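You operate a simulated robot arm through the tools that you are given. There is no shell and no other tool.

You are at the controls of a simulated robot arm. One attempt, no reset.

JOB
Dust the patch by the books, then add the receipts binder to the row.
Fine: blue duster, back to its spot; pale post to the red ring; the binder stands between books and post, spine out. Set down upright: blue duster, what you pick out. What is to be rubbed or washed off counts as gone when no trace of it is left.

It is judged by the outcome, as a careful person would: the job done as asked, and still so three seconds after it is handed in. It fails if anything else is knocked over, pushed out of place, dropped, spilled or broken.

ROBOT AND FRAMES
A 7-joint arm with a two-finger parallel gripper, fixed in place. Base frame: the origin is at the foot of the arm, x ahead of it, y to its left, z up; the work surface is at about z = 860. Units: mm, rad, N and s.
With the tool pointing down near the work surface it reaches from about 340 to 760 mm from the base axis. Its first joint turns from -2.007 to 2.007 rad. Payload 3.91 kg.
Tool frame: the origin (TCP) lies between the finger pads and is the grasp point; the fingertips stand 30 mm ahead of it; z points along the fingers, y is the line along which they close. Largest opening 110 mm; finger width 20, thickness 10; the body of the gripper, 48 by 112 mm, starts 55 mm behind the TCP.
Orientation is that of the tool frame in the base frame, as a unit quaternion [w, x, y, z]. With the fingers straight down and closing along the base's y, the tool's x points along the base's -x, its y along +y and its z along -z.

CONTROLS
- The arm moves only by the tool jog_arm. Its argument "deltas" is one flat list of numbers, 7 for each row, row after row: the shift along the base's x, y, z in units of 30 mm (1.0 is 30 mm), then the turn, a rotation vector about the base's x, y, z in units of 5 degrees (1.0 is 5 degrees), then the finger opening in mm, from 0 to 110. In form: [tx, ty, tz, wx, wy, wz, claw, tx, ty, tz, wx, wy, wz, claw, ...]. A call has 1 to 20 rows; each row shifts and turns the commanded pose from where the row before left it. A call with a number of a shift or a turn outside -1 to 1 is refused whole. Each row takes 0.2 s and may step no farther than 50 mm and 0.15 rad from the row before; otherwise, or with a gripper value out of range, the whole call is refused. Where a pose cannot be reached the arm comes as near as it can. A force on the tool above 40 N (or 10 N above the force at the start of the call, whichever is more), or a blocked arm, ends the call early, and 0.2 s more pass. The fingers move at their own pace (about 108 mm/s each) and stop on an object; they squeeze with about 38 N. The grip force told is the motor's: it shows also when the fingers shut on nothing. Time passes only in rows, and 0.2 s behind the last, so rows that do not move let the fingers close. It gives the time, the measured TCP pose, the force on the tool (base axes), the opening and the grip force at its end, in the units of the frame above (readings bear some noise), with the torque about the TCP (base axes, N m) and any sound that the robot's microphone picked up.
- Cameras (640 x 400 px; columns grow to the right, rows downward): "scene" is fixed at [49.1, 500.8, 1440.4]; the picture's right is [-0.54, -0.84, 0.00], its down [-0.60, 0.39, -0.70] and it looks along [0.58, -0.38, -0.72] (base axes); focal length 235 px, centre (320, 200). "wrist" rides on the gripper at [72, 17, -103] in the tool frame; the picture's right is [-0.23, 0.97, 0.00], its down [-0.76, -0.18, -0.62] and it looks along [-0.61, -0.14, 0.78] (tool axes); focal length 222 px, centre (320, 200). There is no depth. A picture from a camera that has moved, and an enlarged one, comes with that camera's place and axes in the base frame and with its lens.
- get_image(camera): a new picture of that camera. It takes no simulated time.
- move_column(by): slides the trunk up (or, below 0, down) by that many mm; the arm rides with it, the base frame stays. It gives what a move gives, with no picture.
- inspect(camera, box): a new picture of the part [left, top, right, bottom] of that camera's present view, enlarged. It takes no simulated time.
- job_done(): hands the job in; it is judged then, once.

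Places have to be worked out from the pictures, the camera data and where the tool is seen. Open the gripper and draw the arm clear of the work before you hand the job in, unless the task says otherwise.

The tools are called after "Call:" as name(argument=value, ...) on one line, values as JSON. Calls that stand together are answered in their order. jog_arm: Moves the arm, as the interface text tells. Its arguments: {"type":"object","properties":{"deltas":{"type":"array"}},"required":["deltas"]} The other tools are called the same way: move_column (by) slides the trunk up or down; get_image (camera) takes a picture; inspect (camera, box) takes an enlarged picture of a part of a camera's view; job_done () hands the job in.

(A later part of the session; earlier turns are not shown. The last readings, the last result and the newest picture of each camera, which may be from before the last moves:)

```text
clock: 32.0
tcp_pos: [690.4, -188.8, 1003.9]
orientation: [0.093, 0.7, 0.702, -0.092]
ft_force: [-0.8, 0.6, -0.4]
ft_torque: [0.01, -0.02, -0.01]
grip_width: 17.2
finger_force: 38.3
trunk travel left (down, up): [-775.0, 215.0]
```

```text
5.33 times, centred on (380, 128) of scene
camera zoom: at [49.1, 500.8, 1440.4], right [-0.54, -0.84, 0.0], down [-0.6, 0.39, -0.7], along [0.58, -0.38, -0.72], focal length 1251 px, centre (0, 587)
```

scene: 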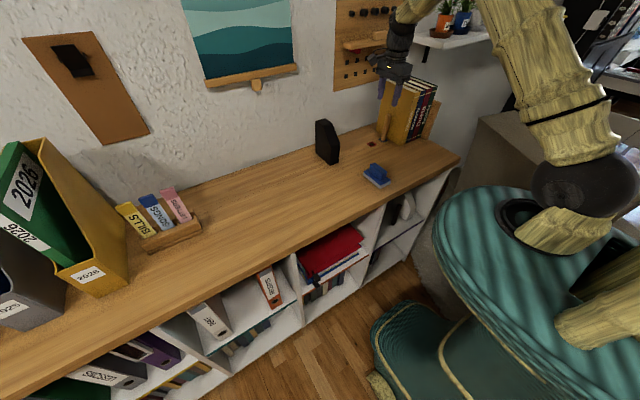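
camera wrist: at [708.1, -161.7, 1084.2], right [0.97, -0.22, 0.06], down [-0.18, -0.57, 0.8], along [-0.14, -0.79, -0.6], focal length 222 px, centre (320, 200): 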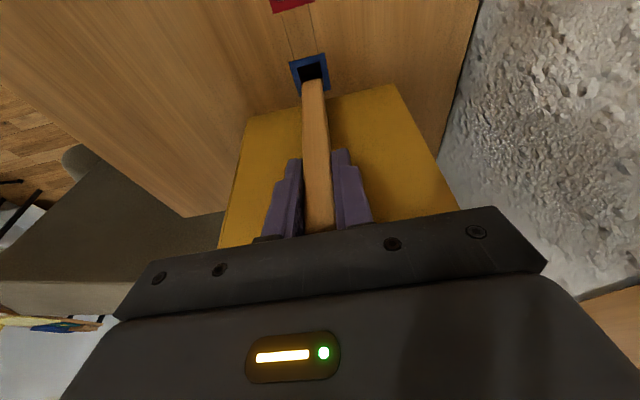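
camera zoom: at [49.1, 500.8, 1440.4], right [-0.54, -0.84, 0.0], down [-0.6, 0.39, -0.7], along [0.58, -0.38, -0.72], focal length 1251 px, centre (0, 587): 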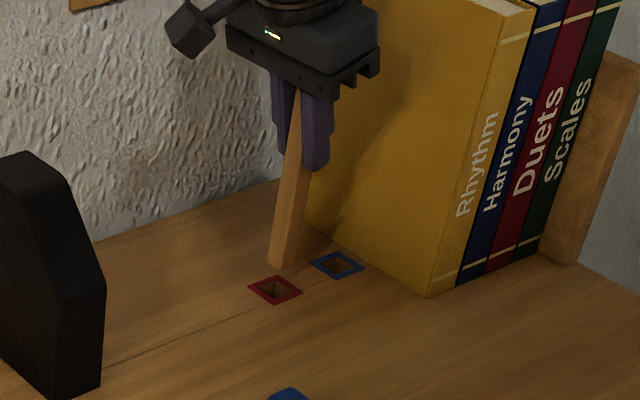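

By my calculation the post is centred on the red hole to within about 1–1.5 mm. I lower it 20 mm and re-check.

Call:
jog_arm(deltas=[-0.03, -0.02, -0.4, 0, 0, 0, 10, 0, 0, -0.27, 0, 0, 0, 10, 0, 0, 0, 0, 0, 0, 10])

Call:
inspect(camera="wrist", box=[240, 30, 400, 130])

Call:
inspect(camera="scene", box=[350, 105, 430, 165])

```text
clock: 32.8
tcp_pos: [690.5, -186.9, 983.8]
orientation: [0.092, 0.699, 0.703, -0.091]
ft_force: [-0.4, -0.2, -0.3]
ft_torque: [0.01, 0.01, -0.02]
grip_width: 17.1
finger_force: 37.5
trunk travel left (down, up): [-775.0, 215.0]
```

```text
4.00 times, centred on (320, 80) of wrist
camera zoom: at [707.3, -91.4, 1063.6], right [0.97, -0.22, 0.06], down [-0.18, -0.57, 0.8], along [-0.14, -0.79, -0.6], focal length 888 px, centre (320, 680)
```

zoom: 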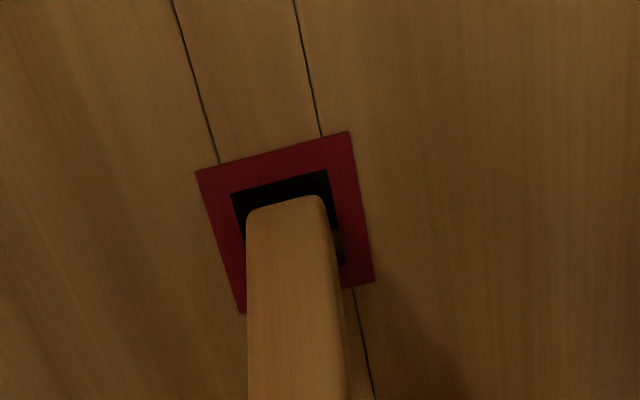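

```text
6.67 times, centred on (390, 135) of scene
camera zoom: at [49.1, 500.8, 1440.4], right [-0.54, -0.84, 0.0], down [-0.6, 0.39, -0.7], along [0.58, -0.38, -0.72], focal length 1564 px, centre (-147, 633)
```

zoom: 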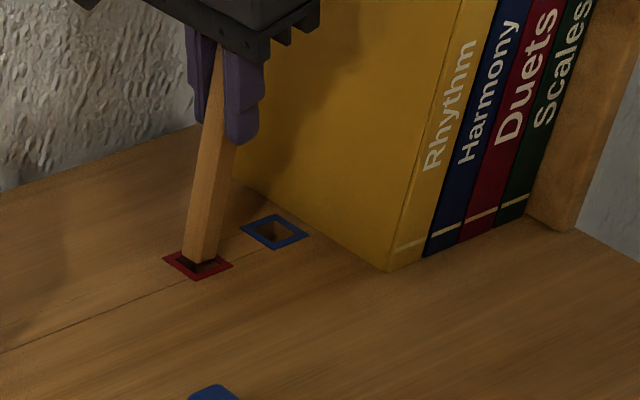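

The post bottom is about 10 mm above the bench and nearly centred. I nudge it (-0.5, -0.8) mm and lower it into the socket mouth, watching the force.

Call:
jog_arm(deltas=[-0.017, -0.027, -0.2, 0, 0, 0, 10, 0, 0, -0.23, 0, 0, 0, 10, 0, 0, 0, 0, 0, 0, 10])

Call:
inspect(camera="wrist", box=[240, 30, 400, 130])

Call:
inspect(camera="scene", box=[350, 105, 430, 165])

```text
clock: 33.6
tcp_pos: [689.9, -187.3, 970.1]
orientation: [0.093, 0.7, 0.702, -0.093]
ft_force: [-1.2, 0.1, -0.6]
ft_torque: [0.0, 0.02, 0.02]
grip_width: 17.0
finger_force: 38.3
trunk travel left (down, up): [-775.0, 215.0]
```

```text
4.00 times, centred on (320, 80) of wrist
camera zoom: at [706.7, -91.6, 1051.1], right [0.97, -0.22, 0.06], down [-0.18, -0.57, 0.8], along [-0.14, -0.79, -0.6], focal length 888 px, centre (320, 680)
```

zoom: 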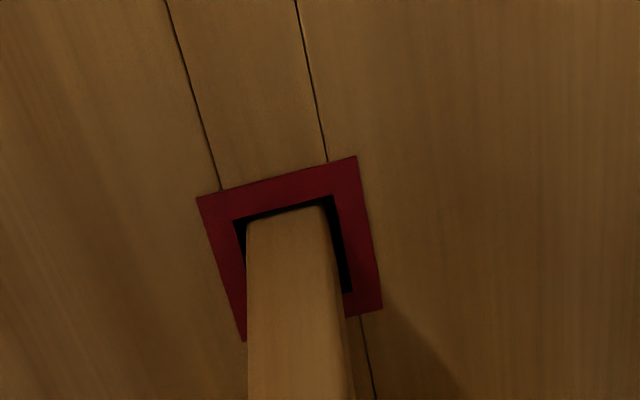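

```text
6.67 times, centred on (390, 135) of scene
camera zoom: at [49.1, 500.8, 1440.4], right [-0.54, -0.84, 0.0], down [-0.6, 0.39, -0.7], along [0.58, -0.38, -0.72], focal length 1564 px, centre (-147, 633)
```

zoom: 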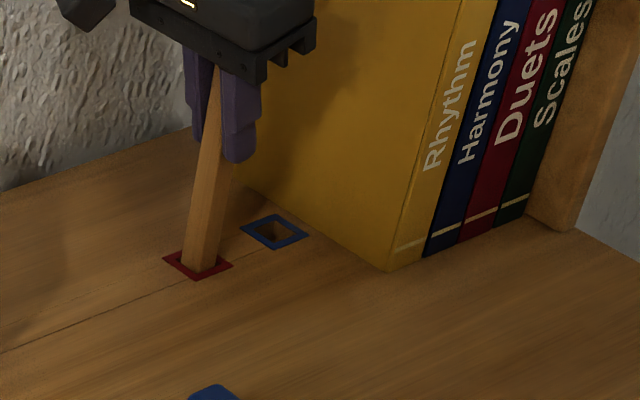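

It appears to be entering the hole with no contact force. I continue down to the seated height, z≈951.

Call:
jog_arm(deltas=[0, 0, -0.2, 0, 0, 0, 10, 0, 0, -0.2, 0, 0, 0, 10, 0, 0, -0.2, 0, 0, 0, 10, 0, 0, 0, 0, 0, 0, 10])

Call:
inspect(camera="wrist", box=[240, 30, 400, 130])

Call:
inspect(camera="scene", box=[350, 105, 430, 165])

```text
clock: 34.6
tcp_pos: [690.1, -187.3, 953.7]
orientation: [0.092, 0.7, 0.702, -0.092]
ft_force: [0.5, -0.5, -0.3]
ft_torque: [0.02, 0.0, -0.02]
grip_width: 17.2
finger_force: 37.5
trunk travel left (down, up): [-775.0, 215.0]
```

```text
4.00 times, centred on (320, 80) of wrist
camera zoom: at [707.5, -91.6, 1033.1], right [0.97, -0.22, 0.06], down [-0.18, -0.57, 0.8], along [-0.14, -0.79, -0.6], focal length 888 px, centre (320, 680)
```

zoom: 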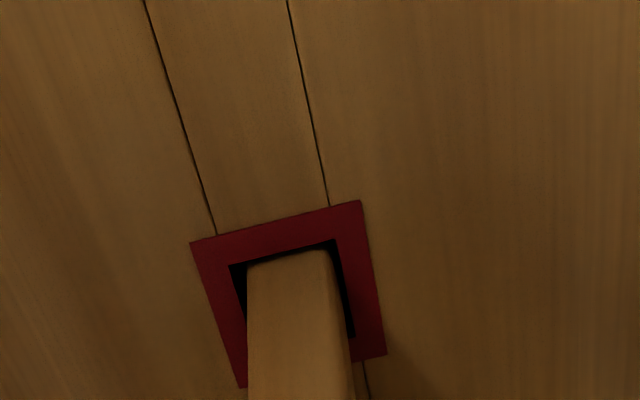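

```text
6.67 times, centred on (390, 135) of scene
camera zoom: at [49.1, 500.8, 1440.4], right [-0.54, -0.84, 0.0], down [-0.6, 0.39, -0.7], along [0.58, -0.38, -0.72], focal length 1564 px, centre (-147, 633)
```

zoom: 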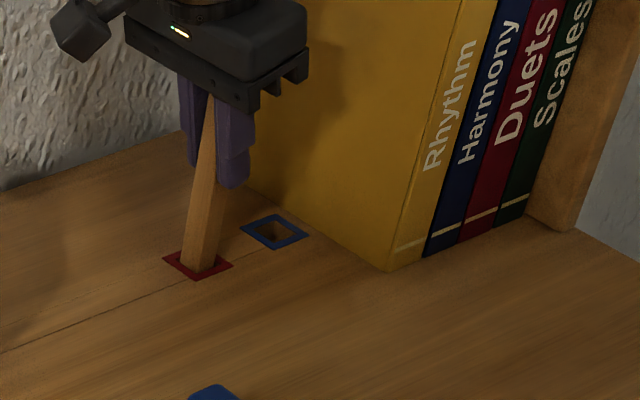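

The post is inside the hole. I lower the last few millimetres to seat it.

Call:
jog_arm(deltas=[0, 0, -0.1, 0, 0, 0, 10, 0, 0, -0.05, 0, 0, 0, 10, 0, 0, 0, 0, 0, 0, 10])

```text
clock: 35.4
tcp_pos: [689.9, -188.3, 949.8]
orientation: [0.093, 0.7, 0.702, -0.092]
ft_force: [-0.2, 0.7, 1.4]
ft_torque: [0.12, -0.01, 0.01]
grip_width: 17.3
finger_force: 38.2
trunk travel left (down, up): [-775.0, 215.0]
```

A slight contact force shows it is seated. I release it and lift away straight up.

Call:
jog_arm(deltas=[0, 0, 0, 0, 0, 0, 40, 0, 0, 0, 0, 0, 0, 60, 0, 0, 0.8, 0, 0, 0, 60, 0, 0, 1, 0, 0, 0, 60, 0, 0, 1, 0, 0, 0, 60, 0, 0, 1, 0, 0, 0, 60, 0, 0, 1, 0, 0, 0, 60])

Call:
get_image(camera="wrist")

Call:
inspect(camera="scene", box=[330, 70, 450, 160])

```text
clock: 37.0
tcp_pos: [689.8, -187.8, 1090.6]
orientation: [0.092, 0.7, 0.702, -0.092]
ft_force: [-0.3, -0.1, 0.2]
ft_torque: [0.01, 0.02, 0.05]
grip_width: 59.8
finger_force: 0.1
trunk travel left (down, up): [-775.0, 215.0]
```

```text
taken
camera wrist: at [707.7, -92.6, 1171.7], right [0.97, -0.22, 0.06], down [-0.18, -0.57, 0.8], along [-0.14, -0.79, -0.6], focal length 222 px, centre (320, 200)
```

wrist: 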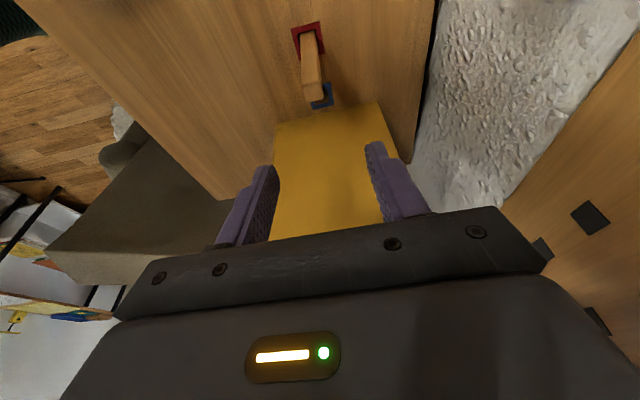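

```text
4.44 times, centred on (390, 115) of scene
camera zoom: at [49.1, 500.8, 1440.4], right [-0.54, -0.84, 0.0], down [-0.6, 0.39, -0.7], along [0.58, -0.38, -0.72], focal length 1043 px, centre (9, 578)
```

zoom: 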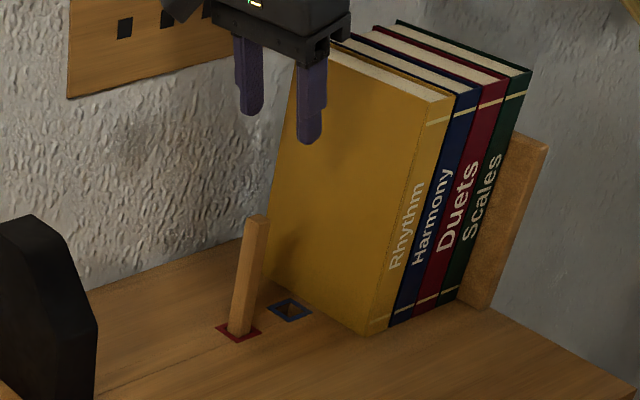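

The post stands in the red ring, with about 86 mm of free gap beside the books. I now retract up and back, undo the tilt and yaw, and swing towards the left side for the binder.

Call:
jog_arm(deltas=[0, 0.2, 0.7, 1, 0, 0, 60, 0, 0.2, 0.7, 1, 0, 0, 60, -0.2, 0.2, 0.6, 1, 0, 0, 60, -0.41, 0.53, 0, 0, 0, 1, 60, -0.41, 0.53, 0, 0, 0, 1, 60, -0.41, 0.53, 0, 0, 0, 1, 60, -0.41, 0.53, 0, 0, 0, 1, 60, -0.41, 0.53, 0, 0, 0, 1, 60, -0.41, 0.53, 0, 0, 0, 1, 60, -0.41, 0.53, 0, 0, 0, 1, 60, -0.41, 0.53, 0, 0, 0, 1, 60, -0.41, 0.53, 0, 0, 0, 1, 60, -0.41, 0.53, 0, 0, 0, 1, 60, -0.41, 0.53, 0, 0, 0, 1, 60, -0.41, 0.53, 0, 0, 0, 1, 60, -0.41, 0.53, 0, 0, 0, 1, 60, -0.41, 0.53, 0, 0, 0, 1, 60, -0.41, 0.53, 0, 0, 0, 1, 60, -0.41, 0.53, 0, 0, 0, 1, 60, -0.41, 0.53, 0, 0, 0, 1, 60])

Call:
get_image(camera="scene")

Call:
get_image(camera="wrist")

```text
clock: 41.2
tcp_pos: [474.2, 100.5, 1152.6]
orientation: [0.0, 0.042, 0.999, 0.0]
ft_force: [0.1, 0.1, 0.5]
ft_torque: [-0.02, 0.01, 0.0]
grip_width: 60.0
finger_force: 0.1
trunk travel left (down, up): [-775.0, 215.0]
```

```text
taken
```

scene: 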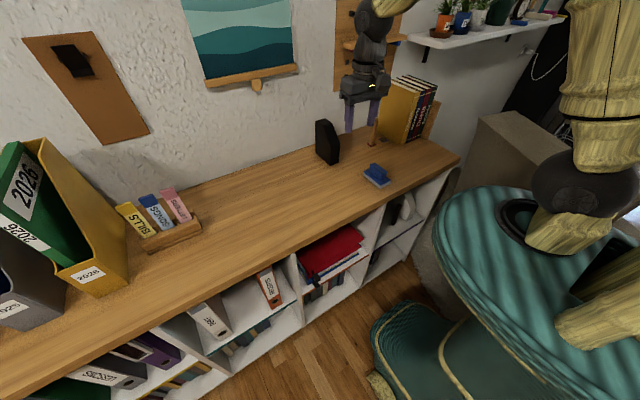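

```text
taken
camera wrist: at [403.4, 122.6, 1255.6], right [0.31, 0.95, 0.0], down [0.74, -0.24, 0.62], along [0.59, -0.19, -0.78], focal length 222 px, centre (320, 200)
```

wrist: 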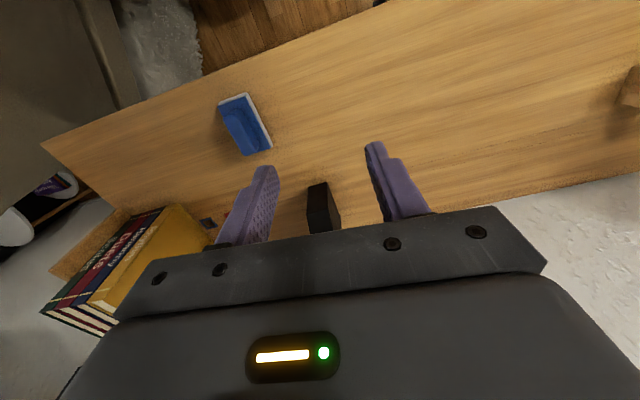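

I continue swinging left to (370, 420, 1150), staying above everything on the bench.

Call:
jog_arm(deltas=[-0.29, 0.89, 0, 0, 0, 0.97, 60, -0.29, 0.89, 0, 0, 0, 0, 60, -0.29, 0.89, 0, 0, 0, 0, 60, -0.29, 0.89, 0, 0, 0, 0, 60, -0.29, 0.89, 0, 0, 0, 0, 60, -0.29, 0.89, 0, 0, 0, 0, 60, -0.29, 0.89, 0, 0, 0, 0, 60, -0.29, 0.89, 0, 0, 0, 0, 60, -0.29, 0.89, 0, 0, 0, 0, 60, -0.29, 0.89, 0, 0, 0, 0, 60, -0.29, 0.89, 0, 0, 0, 0, 60, -0.29, 0.89, 0, 0, 0, 0, 60, 0, 0, 0, 0, 0, 0, 60])

Call:
get_image(camera="scene")

Call:
get_image(camera="wrist")

```text
clock: 44.0
tcp_pos: [370.2, 421.3, 1153.2]
orientation: [0.0, -0.001, 1.0, 0.0]
ft_force: [-0.6, -0.7, 0.1]
ft_torque: [0.0, 0.0, 0.0]
grip_width: 60.0
finger_force: 0.1
trunk travel left (down, up): [-775.0, 215.0]
```

```text
taken
```

scene: 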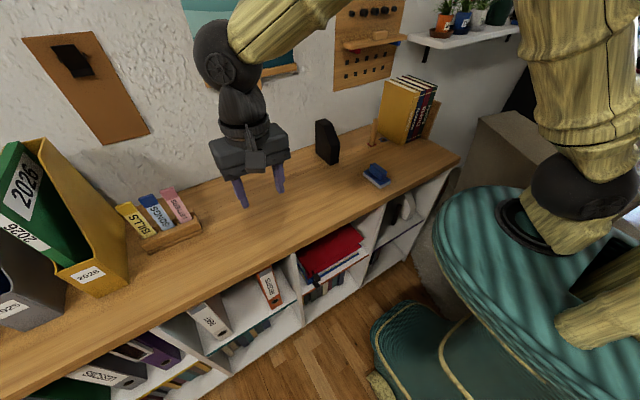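

```text
taken
camera wrist: at [299.0, 436.0, 1254.9], right [0.23, 0.97, 0.0], down [0.76, -0.18, 0.62], along [0.61, -0.14, -0.78], focal length 222 px, centre (320, 200)
```

wrist: 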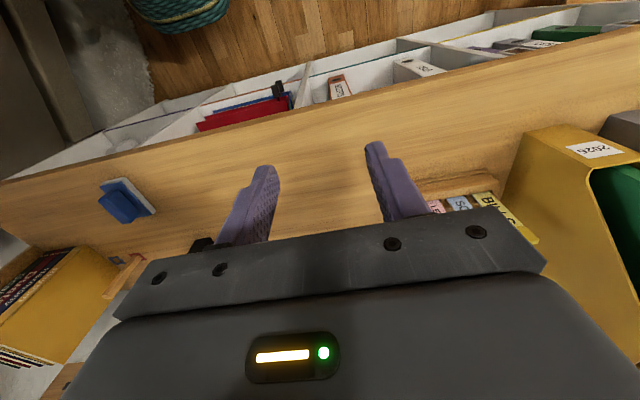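

The binder's centre is at y≈452. I start pitching the tool up towards horizontal, pointing +x, while moving to y≈452.

Call:
jog_arm(deltas=[0.1, 0.1, 0, 0, -1, 0, 60, 0.1, 0.1, 0, 0, -1, 0, 60, 0.1, 0.1, 0, 0, -1, 0, 60, 0.1, 0.1, 0, 0, -1, 0, 60, 0.1, 0.1, 0, 0, -1, 0, 60, 0.1, 0.1, 0, 0, -1, 0, 60, 0.1, 0.1, 0, 0, -1, 0, 60, 0.1, 0.1, 0, 0, -1, 0, 60, 0.1, 0.1, 0, 0, -1, 0, 60, 0, 0.1, 0, 0, -1, 0, 60, 0, 0, 0, 0, -1, 0, 60, 0, 0, 0, 0, -1, 0, 60])

Call:
get_image(camera="scene")

```text
clock: 46.6
tcp_pos: [396.4, 451.6, 1153.7]
orientation: [0.501, -0.001, 0.865, 0.001]
ft_force: [0.0, -0.3, -0.6]
ft_torque: [0.01, 0.01, 0.01]
grip_width: 60.0
finger_force: 0.0
trunk travel left (down, up): [-775.0, 215.0]
```

```text
taken
```

scene: 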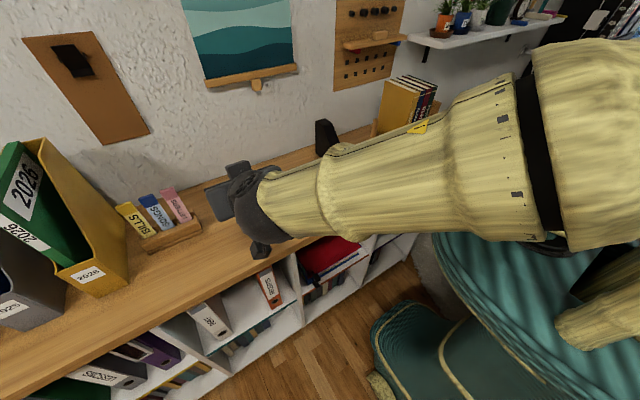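

Tracking is good at 60° of pitch. I complete the last 30° to horizontal.

Call:
jog_arm(deltas=[0, 0, 0, 0, -1, 0, 60, 0, 0, 0, 0, -1, 0, 60, 0, 0, 0, 0, -1, 0, 60, 0, 0, 0, 0, -1, 0, 60, 0, 0, 0, 0, -1, 0, 60, 0, 0, 0, 0, -1, 0, 60, 0, 0, 0, 0, 0, 0, 60])

Call:
get_image(camera="scene")

Call:
get_image(camera="wrist")

```text
clock: 48.4
tcp_pos: [422.6, 431.6, 1159.1]
orientation: [0.705, 0.026, 0.709, -0.013]
ft_force: [-0.1, 0.6, -0.3]
ft_torque: [-0.02, -0.04, 0.01]
grip_width: 60.2
finger_force: 0.0
trunk travel left (down, up): [-775.0, 215.0]
stopped in row 7: the arm was blocked; the commanded pose is now the measured one
```

```text
taken
```

scene: 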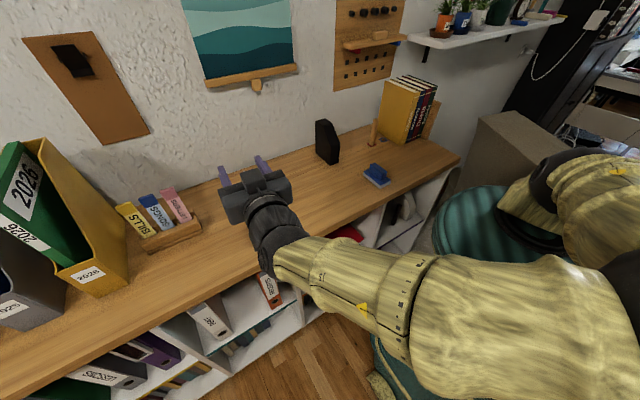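

```text
taken
camera wrist: at [320.5, 454.9, 1086.2], right [0.06, 0.97, 0.25], down [-0.63, -0.16, 0.76], along [0.78, -0.2, 0.6], focal length 222 px, centre (320, 200)
```

wrist: 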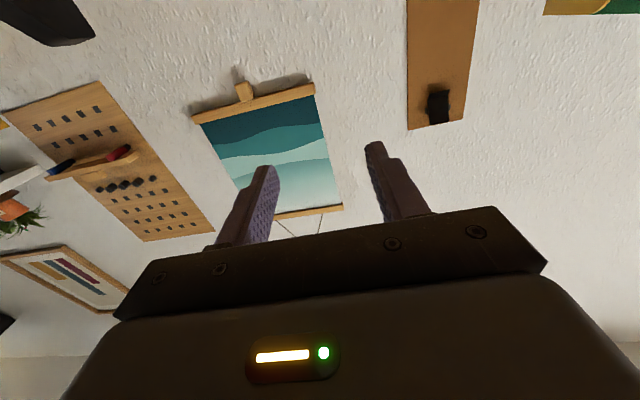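

Full horizontal hits an arm limit here, but 60° of pitch (tool 30° below horizontal) tracked well and still suits gripping the spine. I go back to that pitch with an orientation correction, and retract towards x≈350.

Call:
jog_arm(deltas=[-0.15, 0.11, 0, -0.035, 1, 0.105, 60, -0.15, 0.11, 0, -0.035, 1, 0.105, 60, -0.15, 0.11, 0, -0.035, 1, 0.105, 60, -0.15, 0.11, 0, -0.035, 1, 0.105, 60, -0.15, 0.11, 0, -0.035, 1, 0.105, 60, -0.15, 0.11, 0, -0.035, 0.95, 0.105, 60, -0.5, 0, 0, 0, 0, 0, 60, -0.5, 0, 0, 0, 0, 0, 60, -0.5, 0, 0, 0, 0, 0, 60, 0, 0, 0, 0, 0, 0, 60])

Call:
get_image(camera="scene")

```text
clock: 50.6
tcp_pos: [357.9, 446.2, 1160.2]
orientation: [0.498, 0.005, 0.867, -0.009]
ft_force: [0.0, 0.0, -0.1]
ft_torque: [-0.01, -0.02, -0.01]
grip_width: 60.0
finger_force: 0.0
trunk travel left (down, up): [-775.0, 215.0]
```

```text
taken
```

scene: 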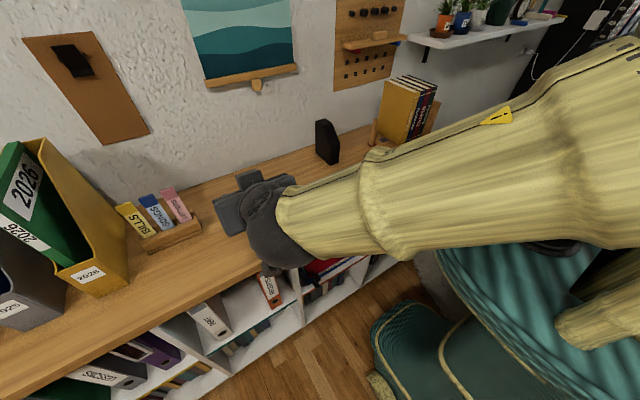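

The pose is reached at (358, 446, 1160), in front of the bench edge at x≈403. I correct the small orientation error, back off to x≈345, and then lower the trunk in stages.

Call:
jog_arm(deltas=[-0.2, 0.1, 0, 0.12, -0.05, 0.2, 60, -0.2, 0.1, 0, 0, 0, 0, 60, 0, 0, 0, 0, 0, 0, 60])

Call:
get_image(camera="wrist")

```text
clock: 51.4
tcp_pos: [353.1, 447.8, 1154.0]
orientation: [0.505, 0.003, 0.863, -0.012]
ft_force: [0.3, -0.3, 0.3]
ft_torque: [0.01, 0.0, -0.01]
grip_width: 60.0
finger_force: 0.1
trunk travel left (down, up): [-775.0, 215.0]
```

```text
taken
camera wrist: at [227.6, 465.4, 1141.0], right [0.13, 0.98, 0.18], down [-0.17, -0.16, 0.97], along [0.98, -0.15, 0.15], focal length 222 px, centre (320, 200)
```

wrist: 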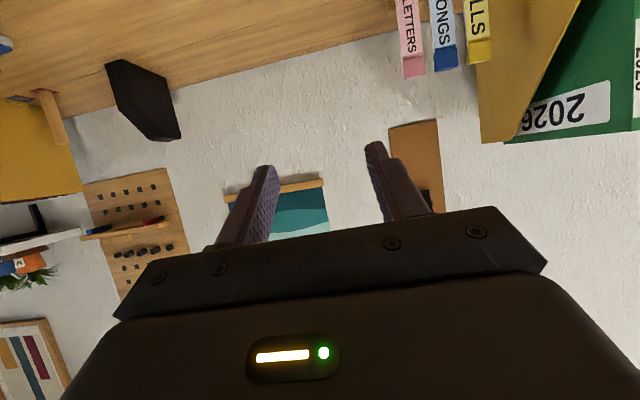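

It is close to a limit here. I jog lower in front of the bench, which should relax the arm, and see whether tracking improves.

Call:
jog_arm(deltas=[0, 0, -0.9, 0, 0, 0, 60, 0, 0, -0.9, 0, 0, 0, 60, 0, 0, -0.9, 0, 0, 0, 60, 0, 0, -0.9, 0, 0, 0, 60, 0, 0, 0, 0, 0, 0, 60])

Call:
get_image(camera="scene")

```text
clock: 52.8
tcp_pos: [360.9, 444.7, 1054.8]
orientation: [0.498, 0.019, 0.867, -0.001]
ft_force: [0.0, 0.1, -1.1]
ft_torque: [0.02, -0.01, -0.02]
grip_width: 59.9
finger_force: 0.1
trunk travel left (down, up): [-775.0, 215.0]
stopped in row 5: the arm was blocked; the commanded pose is now the measured one
```

```text
taken
```

scene: 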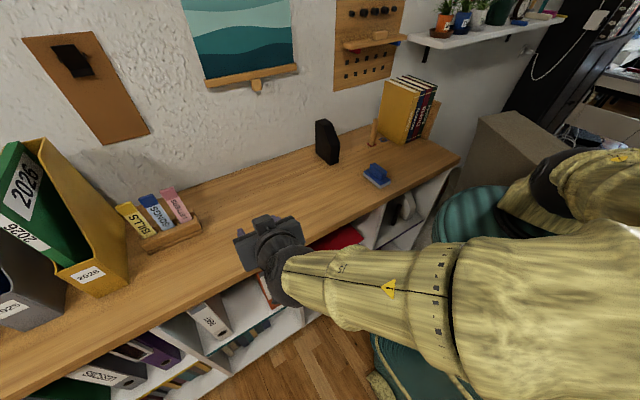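

Lower is worse, which suggests that a higher pose relative to the shoulder gives more wrist freedom, and the trunk can make up the height. I raise the TCP to about z=1260 and correct the orientation.

Call:
jog_arm(deltas=[0.2, 0, 0.9, 0, 0, 0, 60, 0, 0, 0.9, 0, 0, 0, 60, 0, 0, 0.9, 0, 0, 0, 60, 0, 0.1, 0.9, -0.07, -0.02, 0.13, 60, 0, 0.1, 0.9, -0.07, -0.02, 0.13, 60, 0, 0.05, 0.9, -0.06, -0.01, 0.13, 60, 0, 0, 0.9, 0, 0, 0, 60, -0.3, 0, 0.5, 0, 0, 0, 60, -0.3, 0, 0, 0, 0, 0, 60, 0, 0, 0, 0, 0, 0, 60])

Call:
get_image(camera="scene")

```text
clock: 55.0
tcp_pos: [347.9, 454.4, 1261.2]
orientation: [0.499, -0.002, 0.867, 0.001]
ft_force: [-0.3, -1.0, 1.1]
ft_torque: [0.01, 0.02, -0.03]
grip_width: 59.7
finger_force: 0.2
trunk travel left (down, up): [-775.0, 215.0]
```

```text
taken
```

scene: 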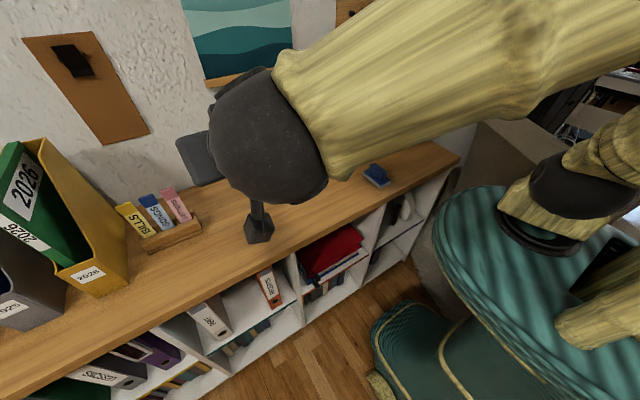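

Tracking is accurate here. I try adding more pitch towards horizontal.

Call:
jog_arm(deltas=[0, 0, 0, 0, -1, 0, 60, 0, 0, 0, 0, -1, 0, 60, 0, 0, 0, 0, -1, 0, 60, 0, 0, 0, 0, -1, 0, 60, 0, 0, 0, 0, 0, 0, 60])

```text
clock: 56.2
tcp_pos: [354.5, 446.0, 1263.6]
orientation: [0.64, 0.011, 0.768, 0.001]
ft_force: [-0.6, 0.2, -0.4]
ft_torque: [-0.01, 0.0, 0.04]
grip_width: 60.1
finger_force: 0.0
trunk travel left (down, up): [-775.0, 215.0]
```

80° is just at the limit, so I settle at 70° of pitch with a little more height for margin.

Call:
jog_arm(deltas=[0, 0, 0.5, 0, 1, 0, 60, 0, 0, 0.5, 0, 1, 0, 60, 0, 0, 0, 0, 0, 0, 60])

Call:
get_image(camera="wrist")

```text
clock: 57.0
tcp_pos: [346.5, 453.3, 1288.5]
orientation: [0.573, -0.002, 0.82, 0.001]
ft_force: [-0.1, -0.7, -0.3]
ft_torque: [0.04, -0.01, -0.02]
grip_width: 60.1
finger_force: 0.1
trunk travel left (down, up): [-775.0, 215.0]
```

```text
taken
camera wrist: at [224.3, 469.4, 1254.8], right [0.07, 0.97, 0.21], down [-0.32, -0.18, 0.93], along [0.94, -0.14, 0.3], focal length 222 px, centre (320, 200)
```

wrist: 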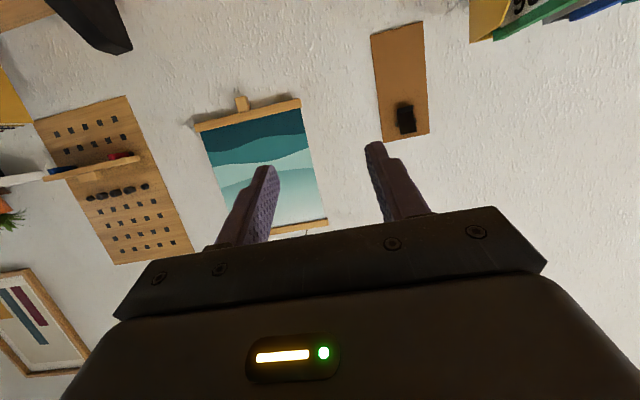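

The pose is good: 70° pitch with the tips at x≈375, clear of the bench front. I lower the trunk 300 mm and check.

Call:
move_column(by=-300)

Call:
get_image(camera="scene")

Call:
get_image(camera="wrist")

```text
clock: 60.0
tcp_pos: [347.2, 452.7, 988.5]
orientation: [0.574, -0.001, 0.819, 0.0]
ft_force: [-0.5, 0.4, -0.2]
ft_torque: [-0.01, 0.02, -0.04]
grip_width: 59.9
finger_force: 0.0
trunk travel left (down, up): [-475.0, 515.0]
```

```text
taken
```

scene: 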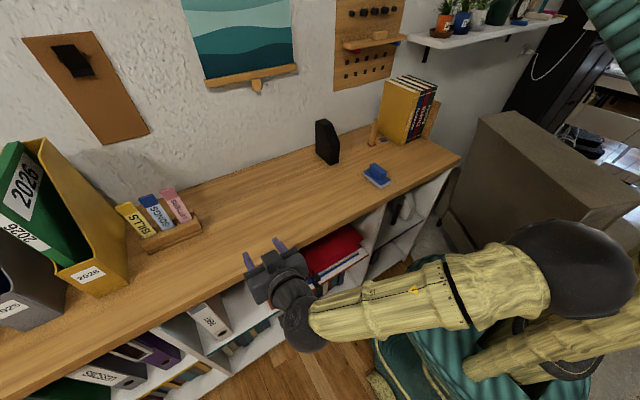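

```text
taken
camera wrist: at [225.2, 469.1, 954.9], right [0.08, 0.97, 0.21], down [-0.32, -0.18, 0.93], along [0.94, -0.14, 0.3], focal length 222 px, centre (320, 200)
```

wrist: 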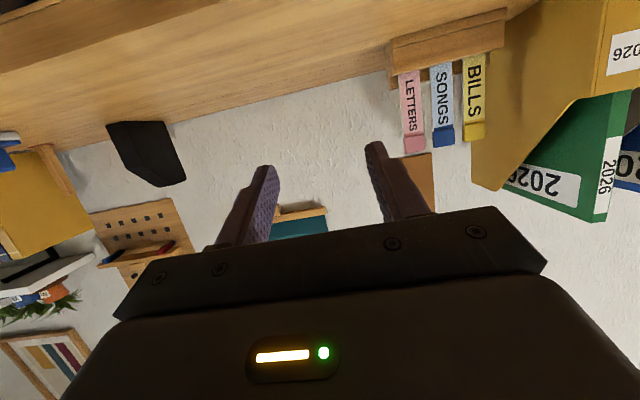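

The arm stays well clear of the bench. I lower another 200 mm.

Call:
move_column(by=-200)

Call:
get_image(camera="scene")

Call:
get_image(camera="wrist")

```text
clock: 62.1
tcp_pos: [347.1, 453.6, 787.7]
orientation: [0.574, -0.001, 0.819, 0.0]
ft_force: [-0.5, 0.3, -0.4]
ft_torque: [-0.02, 0.02, -0.02]
grip_width: 60.1
finger_force: 0.1
trunk travel left (down, up): [-275.0, 715.0]
```

```text
taken
```

scene: 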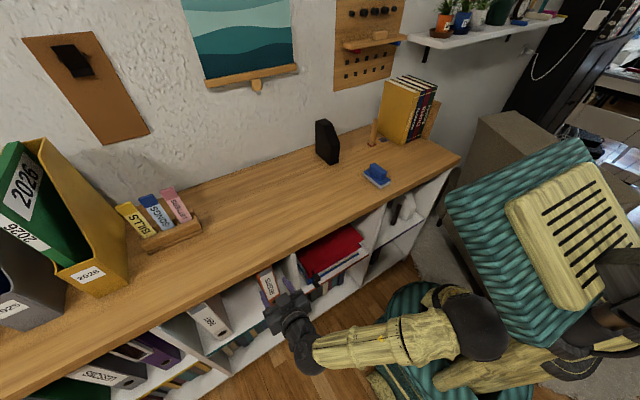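

```text
taken
camera wrist: at [225.2, 469.1, 754.9], right [0.08, 0.97, 0.21], down [-0.32, -0.18, 0.93], along [0.94, -0.14, 0.3], focal length 222 px, centre (320, 200)
```

wrist: 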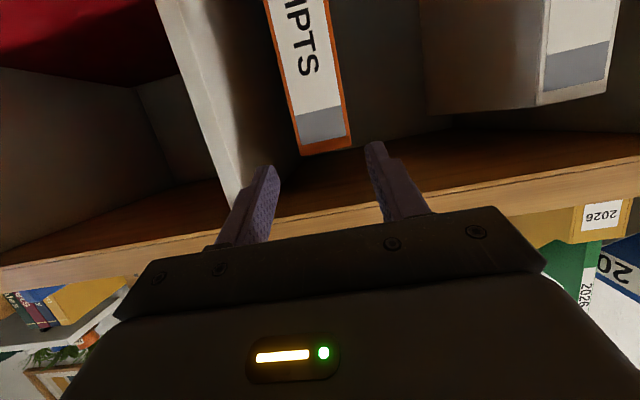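

I can see the top of the receipts binder at about z=776, centred near y≈454 and roughly 43–55 mm thick. I lower another 120 mm to grip height and triangulate.

Call:
move_column(by=-120)

Call:
get_image(camera="scene")

Call:
get_image(camera="wrist")

```text
clock: 63.6
tcp_pos: [346.6, 454.1, 668.5]
orientation: [0.573, -0.001, 0.819, 0.0]
ft_force: [-0.6, -0.4, 0.6]
ft_torque: [0.0, 0.01, 0.0]
grip_width: 60.0
finger_force: 0.0
trunk travel left (down, up): [-155.0, 835.0]
```

```text
taken
```

scene: 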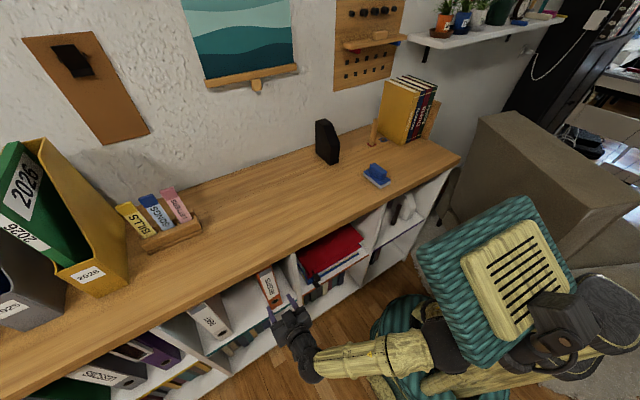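

```text
taken
camera wrist: at [225.2, 469.1, 634.9], right [0.08, 0.97, 0.21], down [-0.32, -0.18, 0.93], along [0.94, -0.14, 0.3], focal length 222 px, centre (320, 200)
```

wrist: 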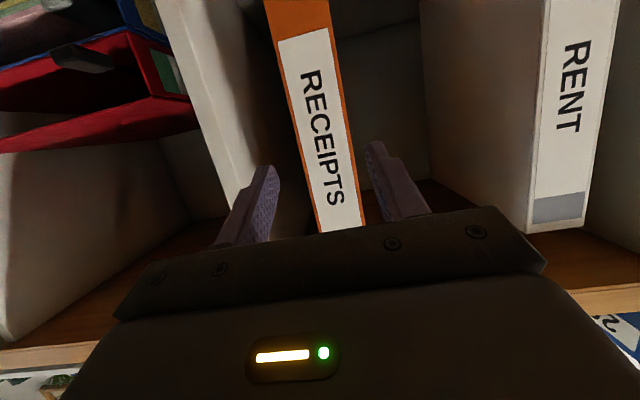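

Triangulation puts the spine face at x≈436, y centre 454, about 43 mm thick, spanning z≈490–776. The tool is aligned in y, so I advance until the TCP is about 34 mm past the spine.

Call:
jog_arm(deltas=[0.8, 0, 0, 0, 0, 0, 70, 0.8, 0, 0, 0, 0, 0, 70, 0.6, 0, 0, 0, 0, 0, 70, 0, 0, 0, 0, 0, 0, 70])

Call:
get_image(camera="wrist")

Call:
inspect(camera="scene", box=[200, 240, 360, 360])

```text
clock: 64.6
tcp_pos: [413.9, 454.2, 669.2]
orientation: [0.574, -0.001, 0.819, 0.0]
ft_force: [0.7, 0.7, -0.7]
ft_torque: [0.01, -0.04, -0.01]
grip_width: 70.0
finger_force: 0.0
trunk travel left (down, up): [-155.0, 835.0]
```

```text
taken
camera wrist: at [291.4, 469.4, 635.8], right [0.08, 0.97, 0.21], down [-0.32, -0.18, 0.93], along [0.94, -0.14, 0.3], focal length 222 px, centre (320, 200)
```

wrist: 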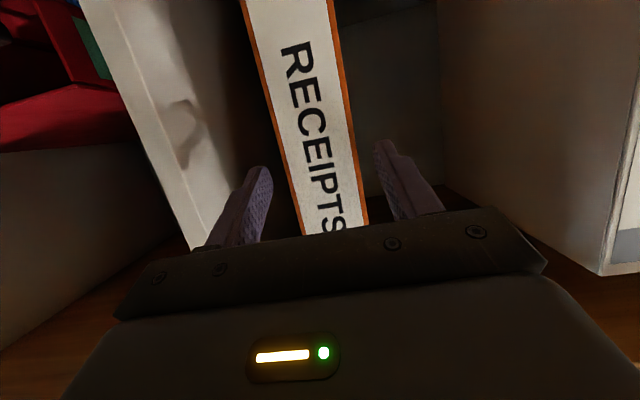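

```text
3.33 times, centred on (280, 300) of scene
camera zoom: at [49.1, 500.8, 1440.4], right [-0.54, -0.84, 0.0], down [-0.6, 0.39, -0.7], along [0.58, -0.38, -0.72], focal length 782 px, centre (453, -133)
```

zoom: 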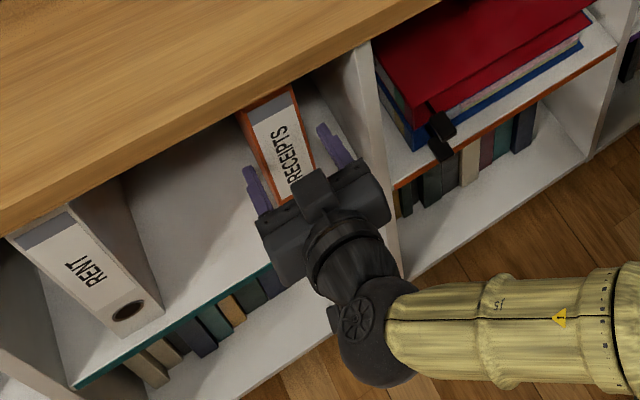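

The fingers straddle the spine with even gaps. I advance the remaining 54 mm.

Call:
jog_arm(deltas=[0.7, 0, 0, 0, 0, 0, 70, 0.7, 0, 0, 0, 0, 0, 70, 0.35, 0, 0, 0, 0, 0, 70, 0, 0, 0, 0, 0, 0, 70])

Call:
get_image(camera="wrist")

Call:
inspect(camera="scene", box=[200, 240, 360, 360])

```text
clock: 65.6
tcp_pos: [466.2, 453.6, 669.2]
orientation: [0.573, -0.001, 0.82, 0.0]
ft_force: [0.1, 0.2, -0.5]
ft_torque: [0.0, -0.03, -0.04]
grip_width: 70.0
finger_force: 0.1
trunk travel left (down, up): [-155.0, 835.0]
```

```text
taken
camera wrist: at [344.3, 469.1, 635.3], right [0.08, 0.97, 0.21], down [-0.32, -0.18, 0.93], along [0.94, -0.14, 0.3], focal length 222 px, centre (320, 200)
```

wrist: 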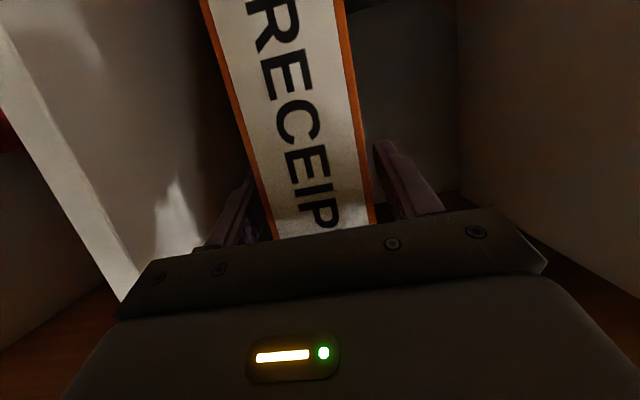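

```text
3.33 times, centred on (280, 300) of scene
camera zoom: at [49.1, 500.8, 1440.4], right [-0.54, -0.84, 0.0], down [-0.6, 0.39, -0.7], along [0.58, -0.38, -0.72], focal length 782 px, centre (453, -133)
```

zoom: 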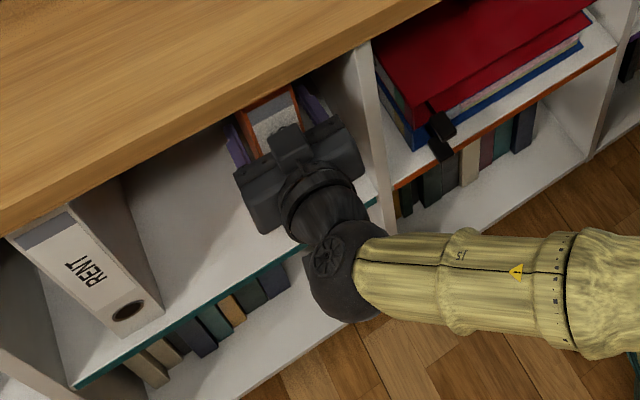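

No contact so far. I close on the binder.

Call:
jog_arm(deltas=[0, 0, 0, 0, 0, 0, 55, 0, 0, 0, 0, 0, 0, 30, 0, 0, 0, 0, 0, 0, 30, 0, 0, 0, 0, 0, 0, 30])

Call:
get_image(camera="wrist")

```text
clock: 66.6
tcp_pos: [464.9, 453.2, 668.6]
orientation: [0.574, -0.002, 0.819, 0.001]
ft_force: [1.6, 2.6, 1.3]
ft_torque: [0.3, -0.23, 0.09]
grip_width: 50.0
finger_force: 38.0
trunk travel left (down, up): [-155.0, 835.0]
```

```text
taken
camera wrist: at [344.1, 469.2, 635.4], right [0.08, 0.97, 0.21], down [-0.32, -0.18, 0.93], along [0.94, -0.14, 0.3], focal length 222 px, centre (320, 200)
```

wrist: 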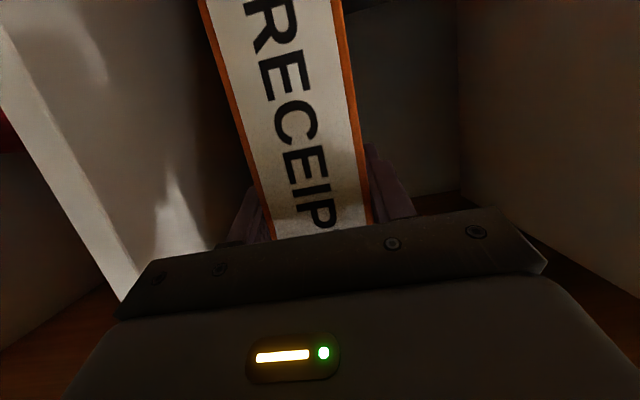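

Gripped at 50 mm wide. I lift a few millimetres to feel the weight and check for slip.

Call:
jog_arm(deltas=[0, 0, 0.15, 0, 0, 0, 30, 0, 0, 0.15, 0, 0, 0, 30, 0, 0, 0, 0, 0, 0, 30])

Call:
get_image(camera="wrist")

Call:
inspect(camera="scene", box=[200, 240, 360, 360])

```text
clock: 67.4
tcp_pos: [466.4, 453.1, 676.3]
orientation: [0.573, -0.002, 0.819, 0.0]
ft_force: [-0.1, -0.4, -6.7]
ft_torque: [-0.03, 0.66, -0.01]
grip_width: 50.0
finger_force: 38.5
trunk travel left (down, up): [-155.0, 835.0]
```

```text
taken
camera wrist: at [344.8, 469.1, 643.4], right [0.08, 0.97, 0.21], down [-0.32, -0.18, 0.93], along [0.94, -0.14, 0.3], focal length 222 px, centre (320, 200)
```

wrist: 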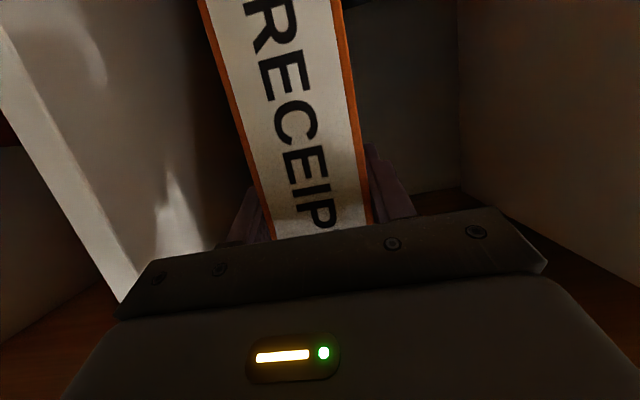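

```text
3.33 times, centred on (280, 300) of scene
camera zoom: at [49.1, 500.8, 1440.4], right [-0.54, -0.84, 0.0], down [-0.6, 0.39, -0.7], along [0.58, -0.38, -0.72], focal length 782 px, centre (453, -133)
```

zoom: 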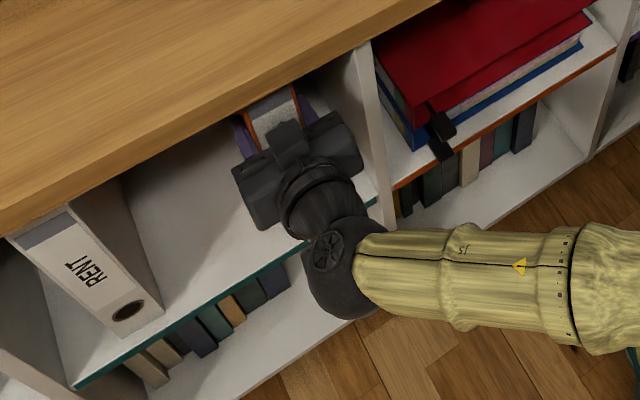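

The binder weighs about 6.7 N and is held firmly. The torque suggests its centre of mass is about 100 mm ahead of the TCP, so it is about 250 mm deep. I'll pull it out along -x, then yaw left once it is partly out, because a straight pull would bring the TCP too near the base. First comes the straight pull.

Call:
jog_arm(deltas=[0, 0, 0.2, 0, 0, 0, 30, -0.4, 0, 0, 0, 0, 0, 30, -0.5, 0, 0, 0, 0, 0, 30, -0.5, 0, 0, 0, 0, 0, 30, -0.5, 0, 0, 0, 0, 0, 30, -0.5, 0, 0, 0, 0, 0, 30, -0.5, 0, 0, 0, 0, 0, 30, -0.3, 0, 0, 0, 0, 0, 30, 0, 0, 0, 0, 0, 0, 30])

Call:
get_image(camera="wrist")

Call:
get_image(camera="scene")

```text
clock: 69.4
tcp_pos: [368.8, 454.2, 683.1]
orientation: [0.572, -0.001, 0.82, -0.001]
ft_force: [-0.3, -0.2, -6.4]
ft_torque: [-0.03, 0.63, -0.01]
grip_width: 50.0
finger_force: 38.0
trunk travel left (down, up): [-155.0, 835.0]
```

```text
taken
camera wrist: at [247.7, 469.4, 648.8], right [0.08, 0.97, 0.21], down [-0.32, -0.18, 0.93], along [0.94, -0.14, 0.3], focal length 222 px, centre (320, 200)
```

wrist: 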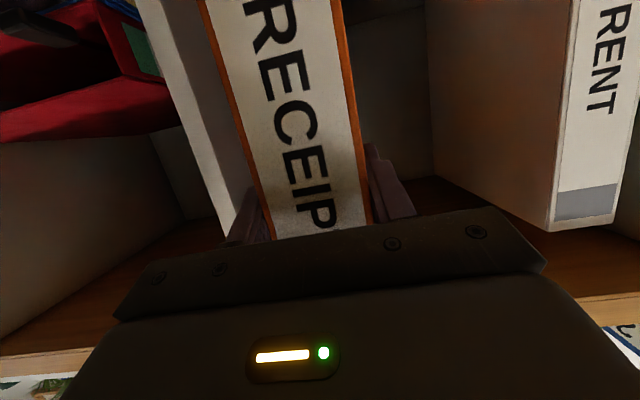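

```text
taken
```

scene: 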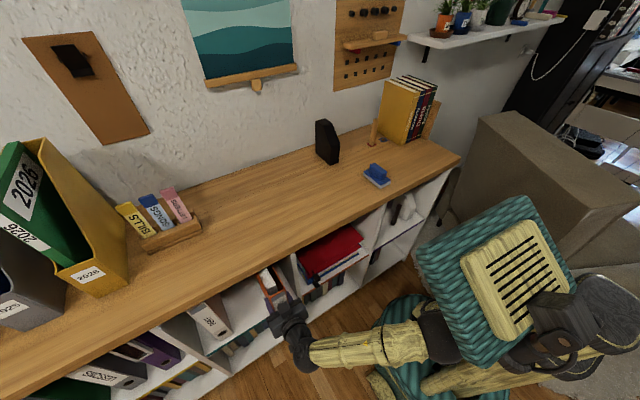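

The pull went cleanly. I start yawing left while backing out, up to 30°.

Call:
jog_arm(deltas=[-0.39, -0.067, 0, 0, 0, 1, 30, -0.39, -0.067, 0, 0, 0, 1, 30, -0.39, -0.067, 0, 0, 0, 1, 30, -0.42, -0.2, 0, 0, 0, 1, 30, -0.42, -0.2, 0, 0, 0, 1, 30, -0.42, -0.2, 0, 0, 0, 1, 30, 0, 0, 0, 0, 0, 0, 30])

Call:
get_image(camera="wrist")

Call:
get_image(camera="scene")

```text
clock: 71.0
tcp_pos: [297.2, 429.6, 681.7]
orientation: [0.553, -0.214, 0.792, 0.149]
ft_force: [0.7, 0.0, -7.2]
ft_torque: [-0.37, 0.58, -0.01]
grip_width: 50.2
finger_force: 37.9
trunk travel left (down, up): [-155.0, 835.0]
```

```text
taken
camera wrist: at [183.6, 382.3, 649.0], right [-0.42, 0.88, 0.21], down [-0.19, -0.32, 0.93], along [0.89, 0.35, 0.3], focal length 222 px, centre (320, 200)
```

wrist: 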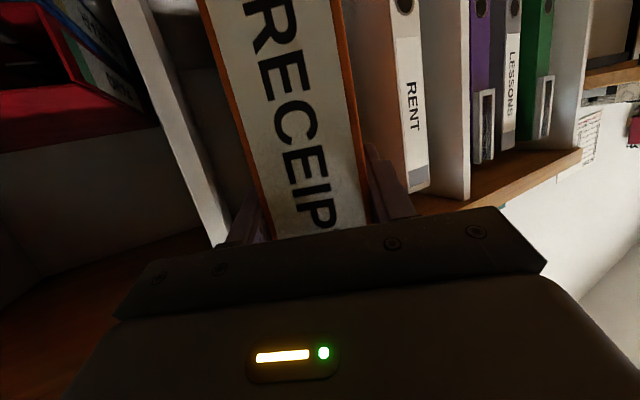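

```text
taken
```

scene: 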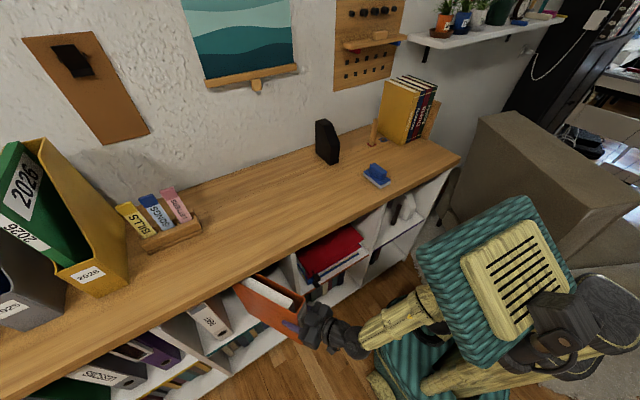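

Tracking is still accurate at 30° yaw. I continue to 60° while backing out.

Call:
jog_arm(deltas=[-0.28, -0.27, 0, 0, 0, 1, 30, -0.28, -0.27, 0, 0, 0, 1, 30, -0.28, -0.27, 0, 0, 0, 1, 30, -0.03, -0.1, 0, 0, 0, 1, 30, 0, -0.1, 0, 0, 0, 1, 30, 0, -0.1, 0, 0, 0, 1, 30, 0, 0, 0, 0, 0, 0, 30])

Call:
get_image(camera="wrist")

Call:
get_image(camera="scene")

```text
clock: 72.6
tcp_pos: [265.9, 398.8, 683.6]
orientation: [0.5, -0.402, 0.714, 0.28]
ft_force: [-1.7, 0.7, -6.5]
ft_torque: [-0.56, 0.34, 0.0]
grip_width: 50.1
finger_force: 38.1
out of reach, approached as far as the arm can: row 6
trunk travel left (down, up): [-155.0, 835.0]
```

```text
taken
camera wrist: at [188.4, 302.8, 650.0], right [-0.79, 0.57, 0.21], down [-0.02, -0.37, 0.93], along [0.61, 0.73, 0.3], focal length 222 px, centre (320, 200)
```

wrist: 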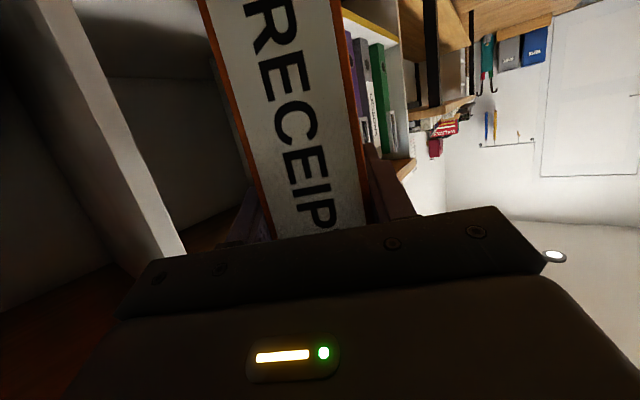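

```text
taken
```

scene: 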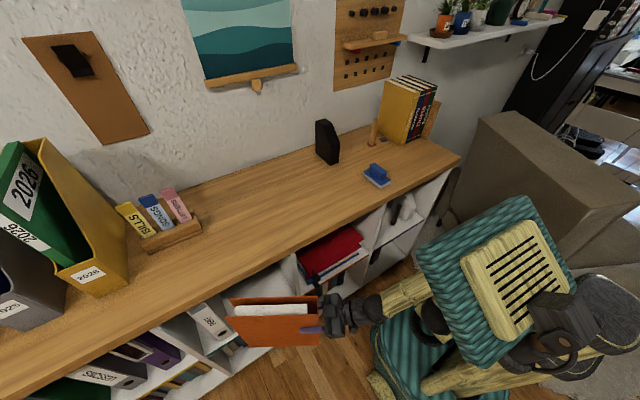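

It is almost out; the rear corner is about at the bench edge line. I yaw a further ~12° and shift outward in y to stay reachable.

Call:
jog_arm(deltas=[0, 0.3, 0, 0, 0, 0.8, 30, 0.1, 0.3, 0, 0, 0, 0.8, 30, 0.1, 0.3, 0, 0, 0, 0.8, 30, 0, 0, 0, 0, 0, 0, 30])

Call:
inspect(camera="scene", box=[200, 240, 400, 380])

```text
clock: 73.6
tcp_pos: [184.8, 428.8, 698.0]
orientation: [0.464, -0.482, 0.664, 0.335]
ft_force: [1.0, -0.8, -6.6]
ft_torque: [-0.61, 0.19, 0.01]
grip_width: 50.0
finger_force: 38.1
out of reach, approached as far as the arm can: row 1, 2, 3
trunk travel left (down, up): [-155.0, 835.0]
```

```text
2.86 times, centred on (300, 310) of scene
camera zoom: at [49.1, 500.8, 1440.4], right [-0.54, -0.84, 0.0], down [-0.6, 0.39, -0.7], along [0.58, -0.38, -0.72], focal length 670 px, centre (377, -114)
```

zoom: 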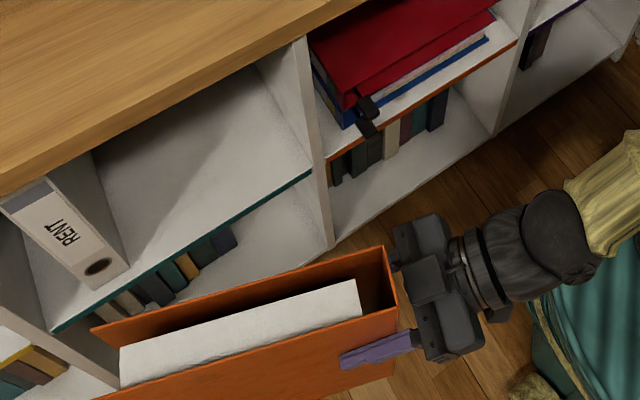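

The arm settled at (185, 429), further back than asked, but the binder is now fully clear of the cabinet (rear at x≈280) and held firmly. I raise the trunk.

Call:
move_column(by=250)

Call:
get_image(camera="scene")

```text
clock: 76.2
tcp_pos: [184.5, 429.9, 947.5]
orientation: [0.464, -0.482, 0.663, 0.335]
ft_force: [0.3, -1.1, -6.2]
ft_torque: [-0.61, 0.17, 0.02]
grip_width: 50.0
finger_force: 37.8
trunk travel left (down, up): [-405.0, 585.0]
```

```text
taken
```

scene: 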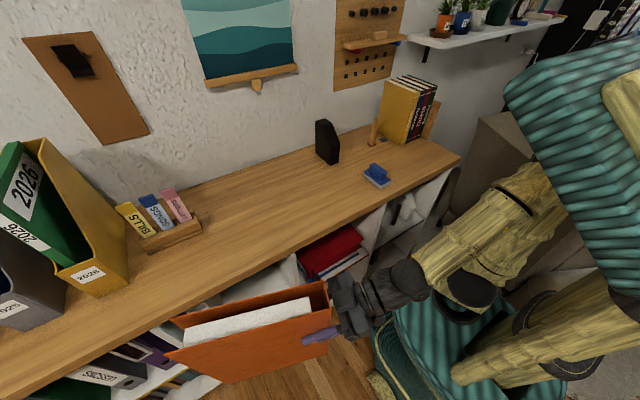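

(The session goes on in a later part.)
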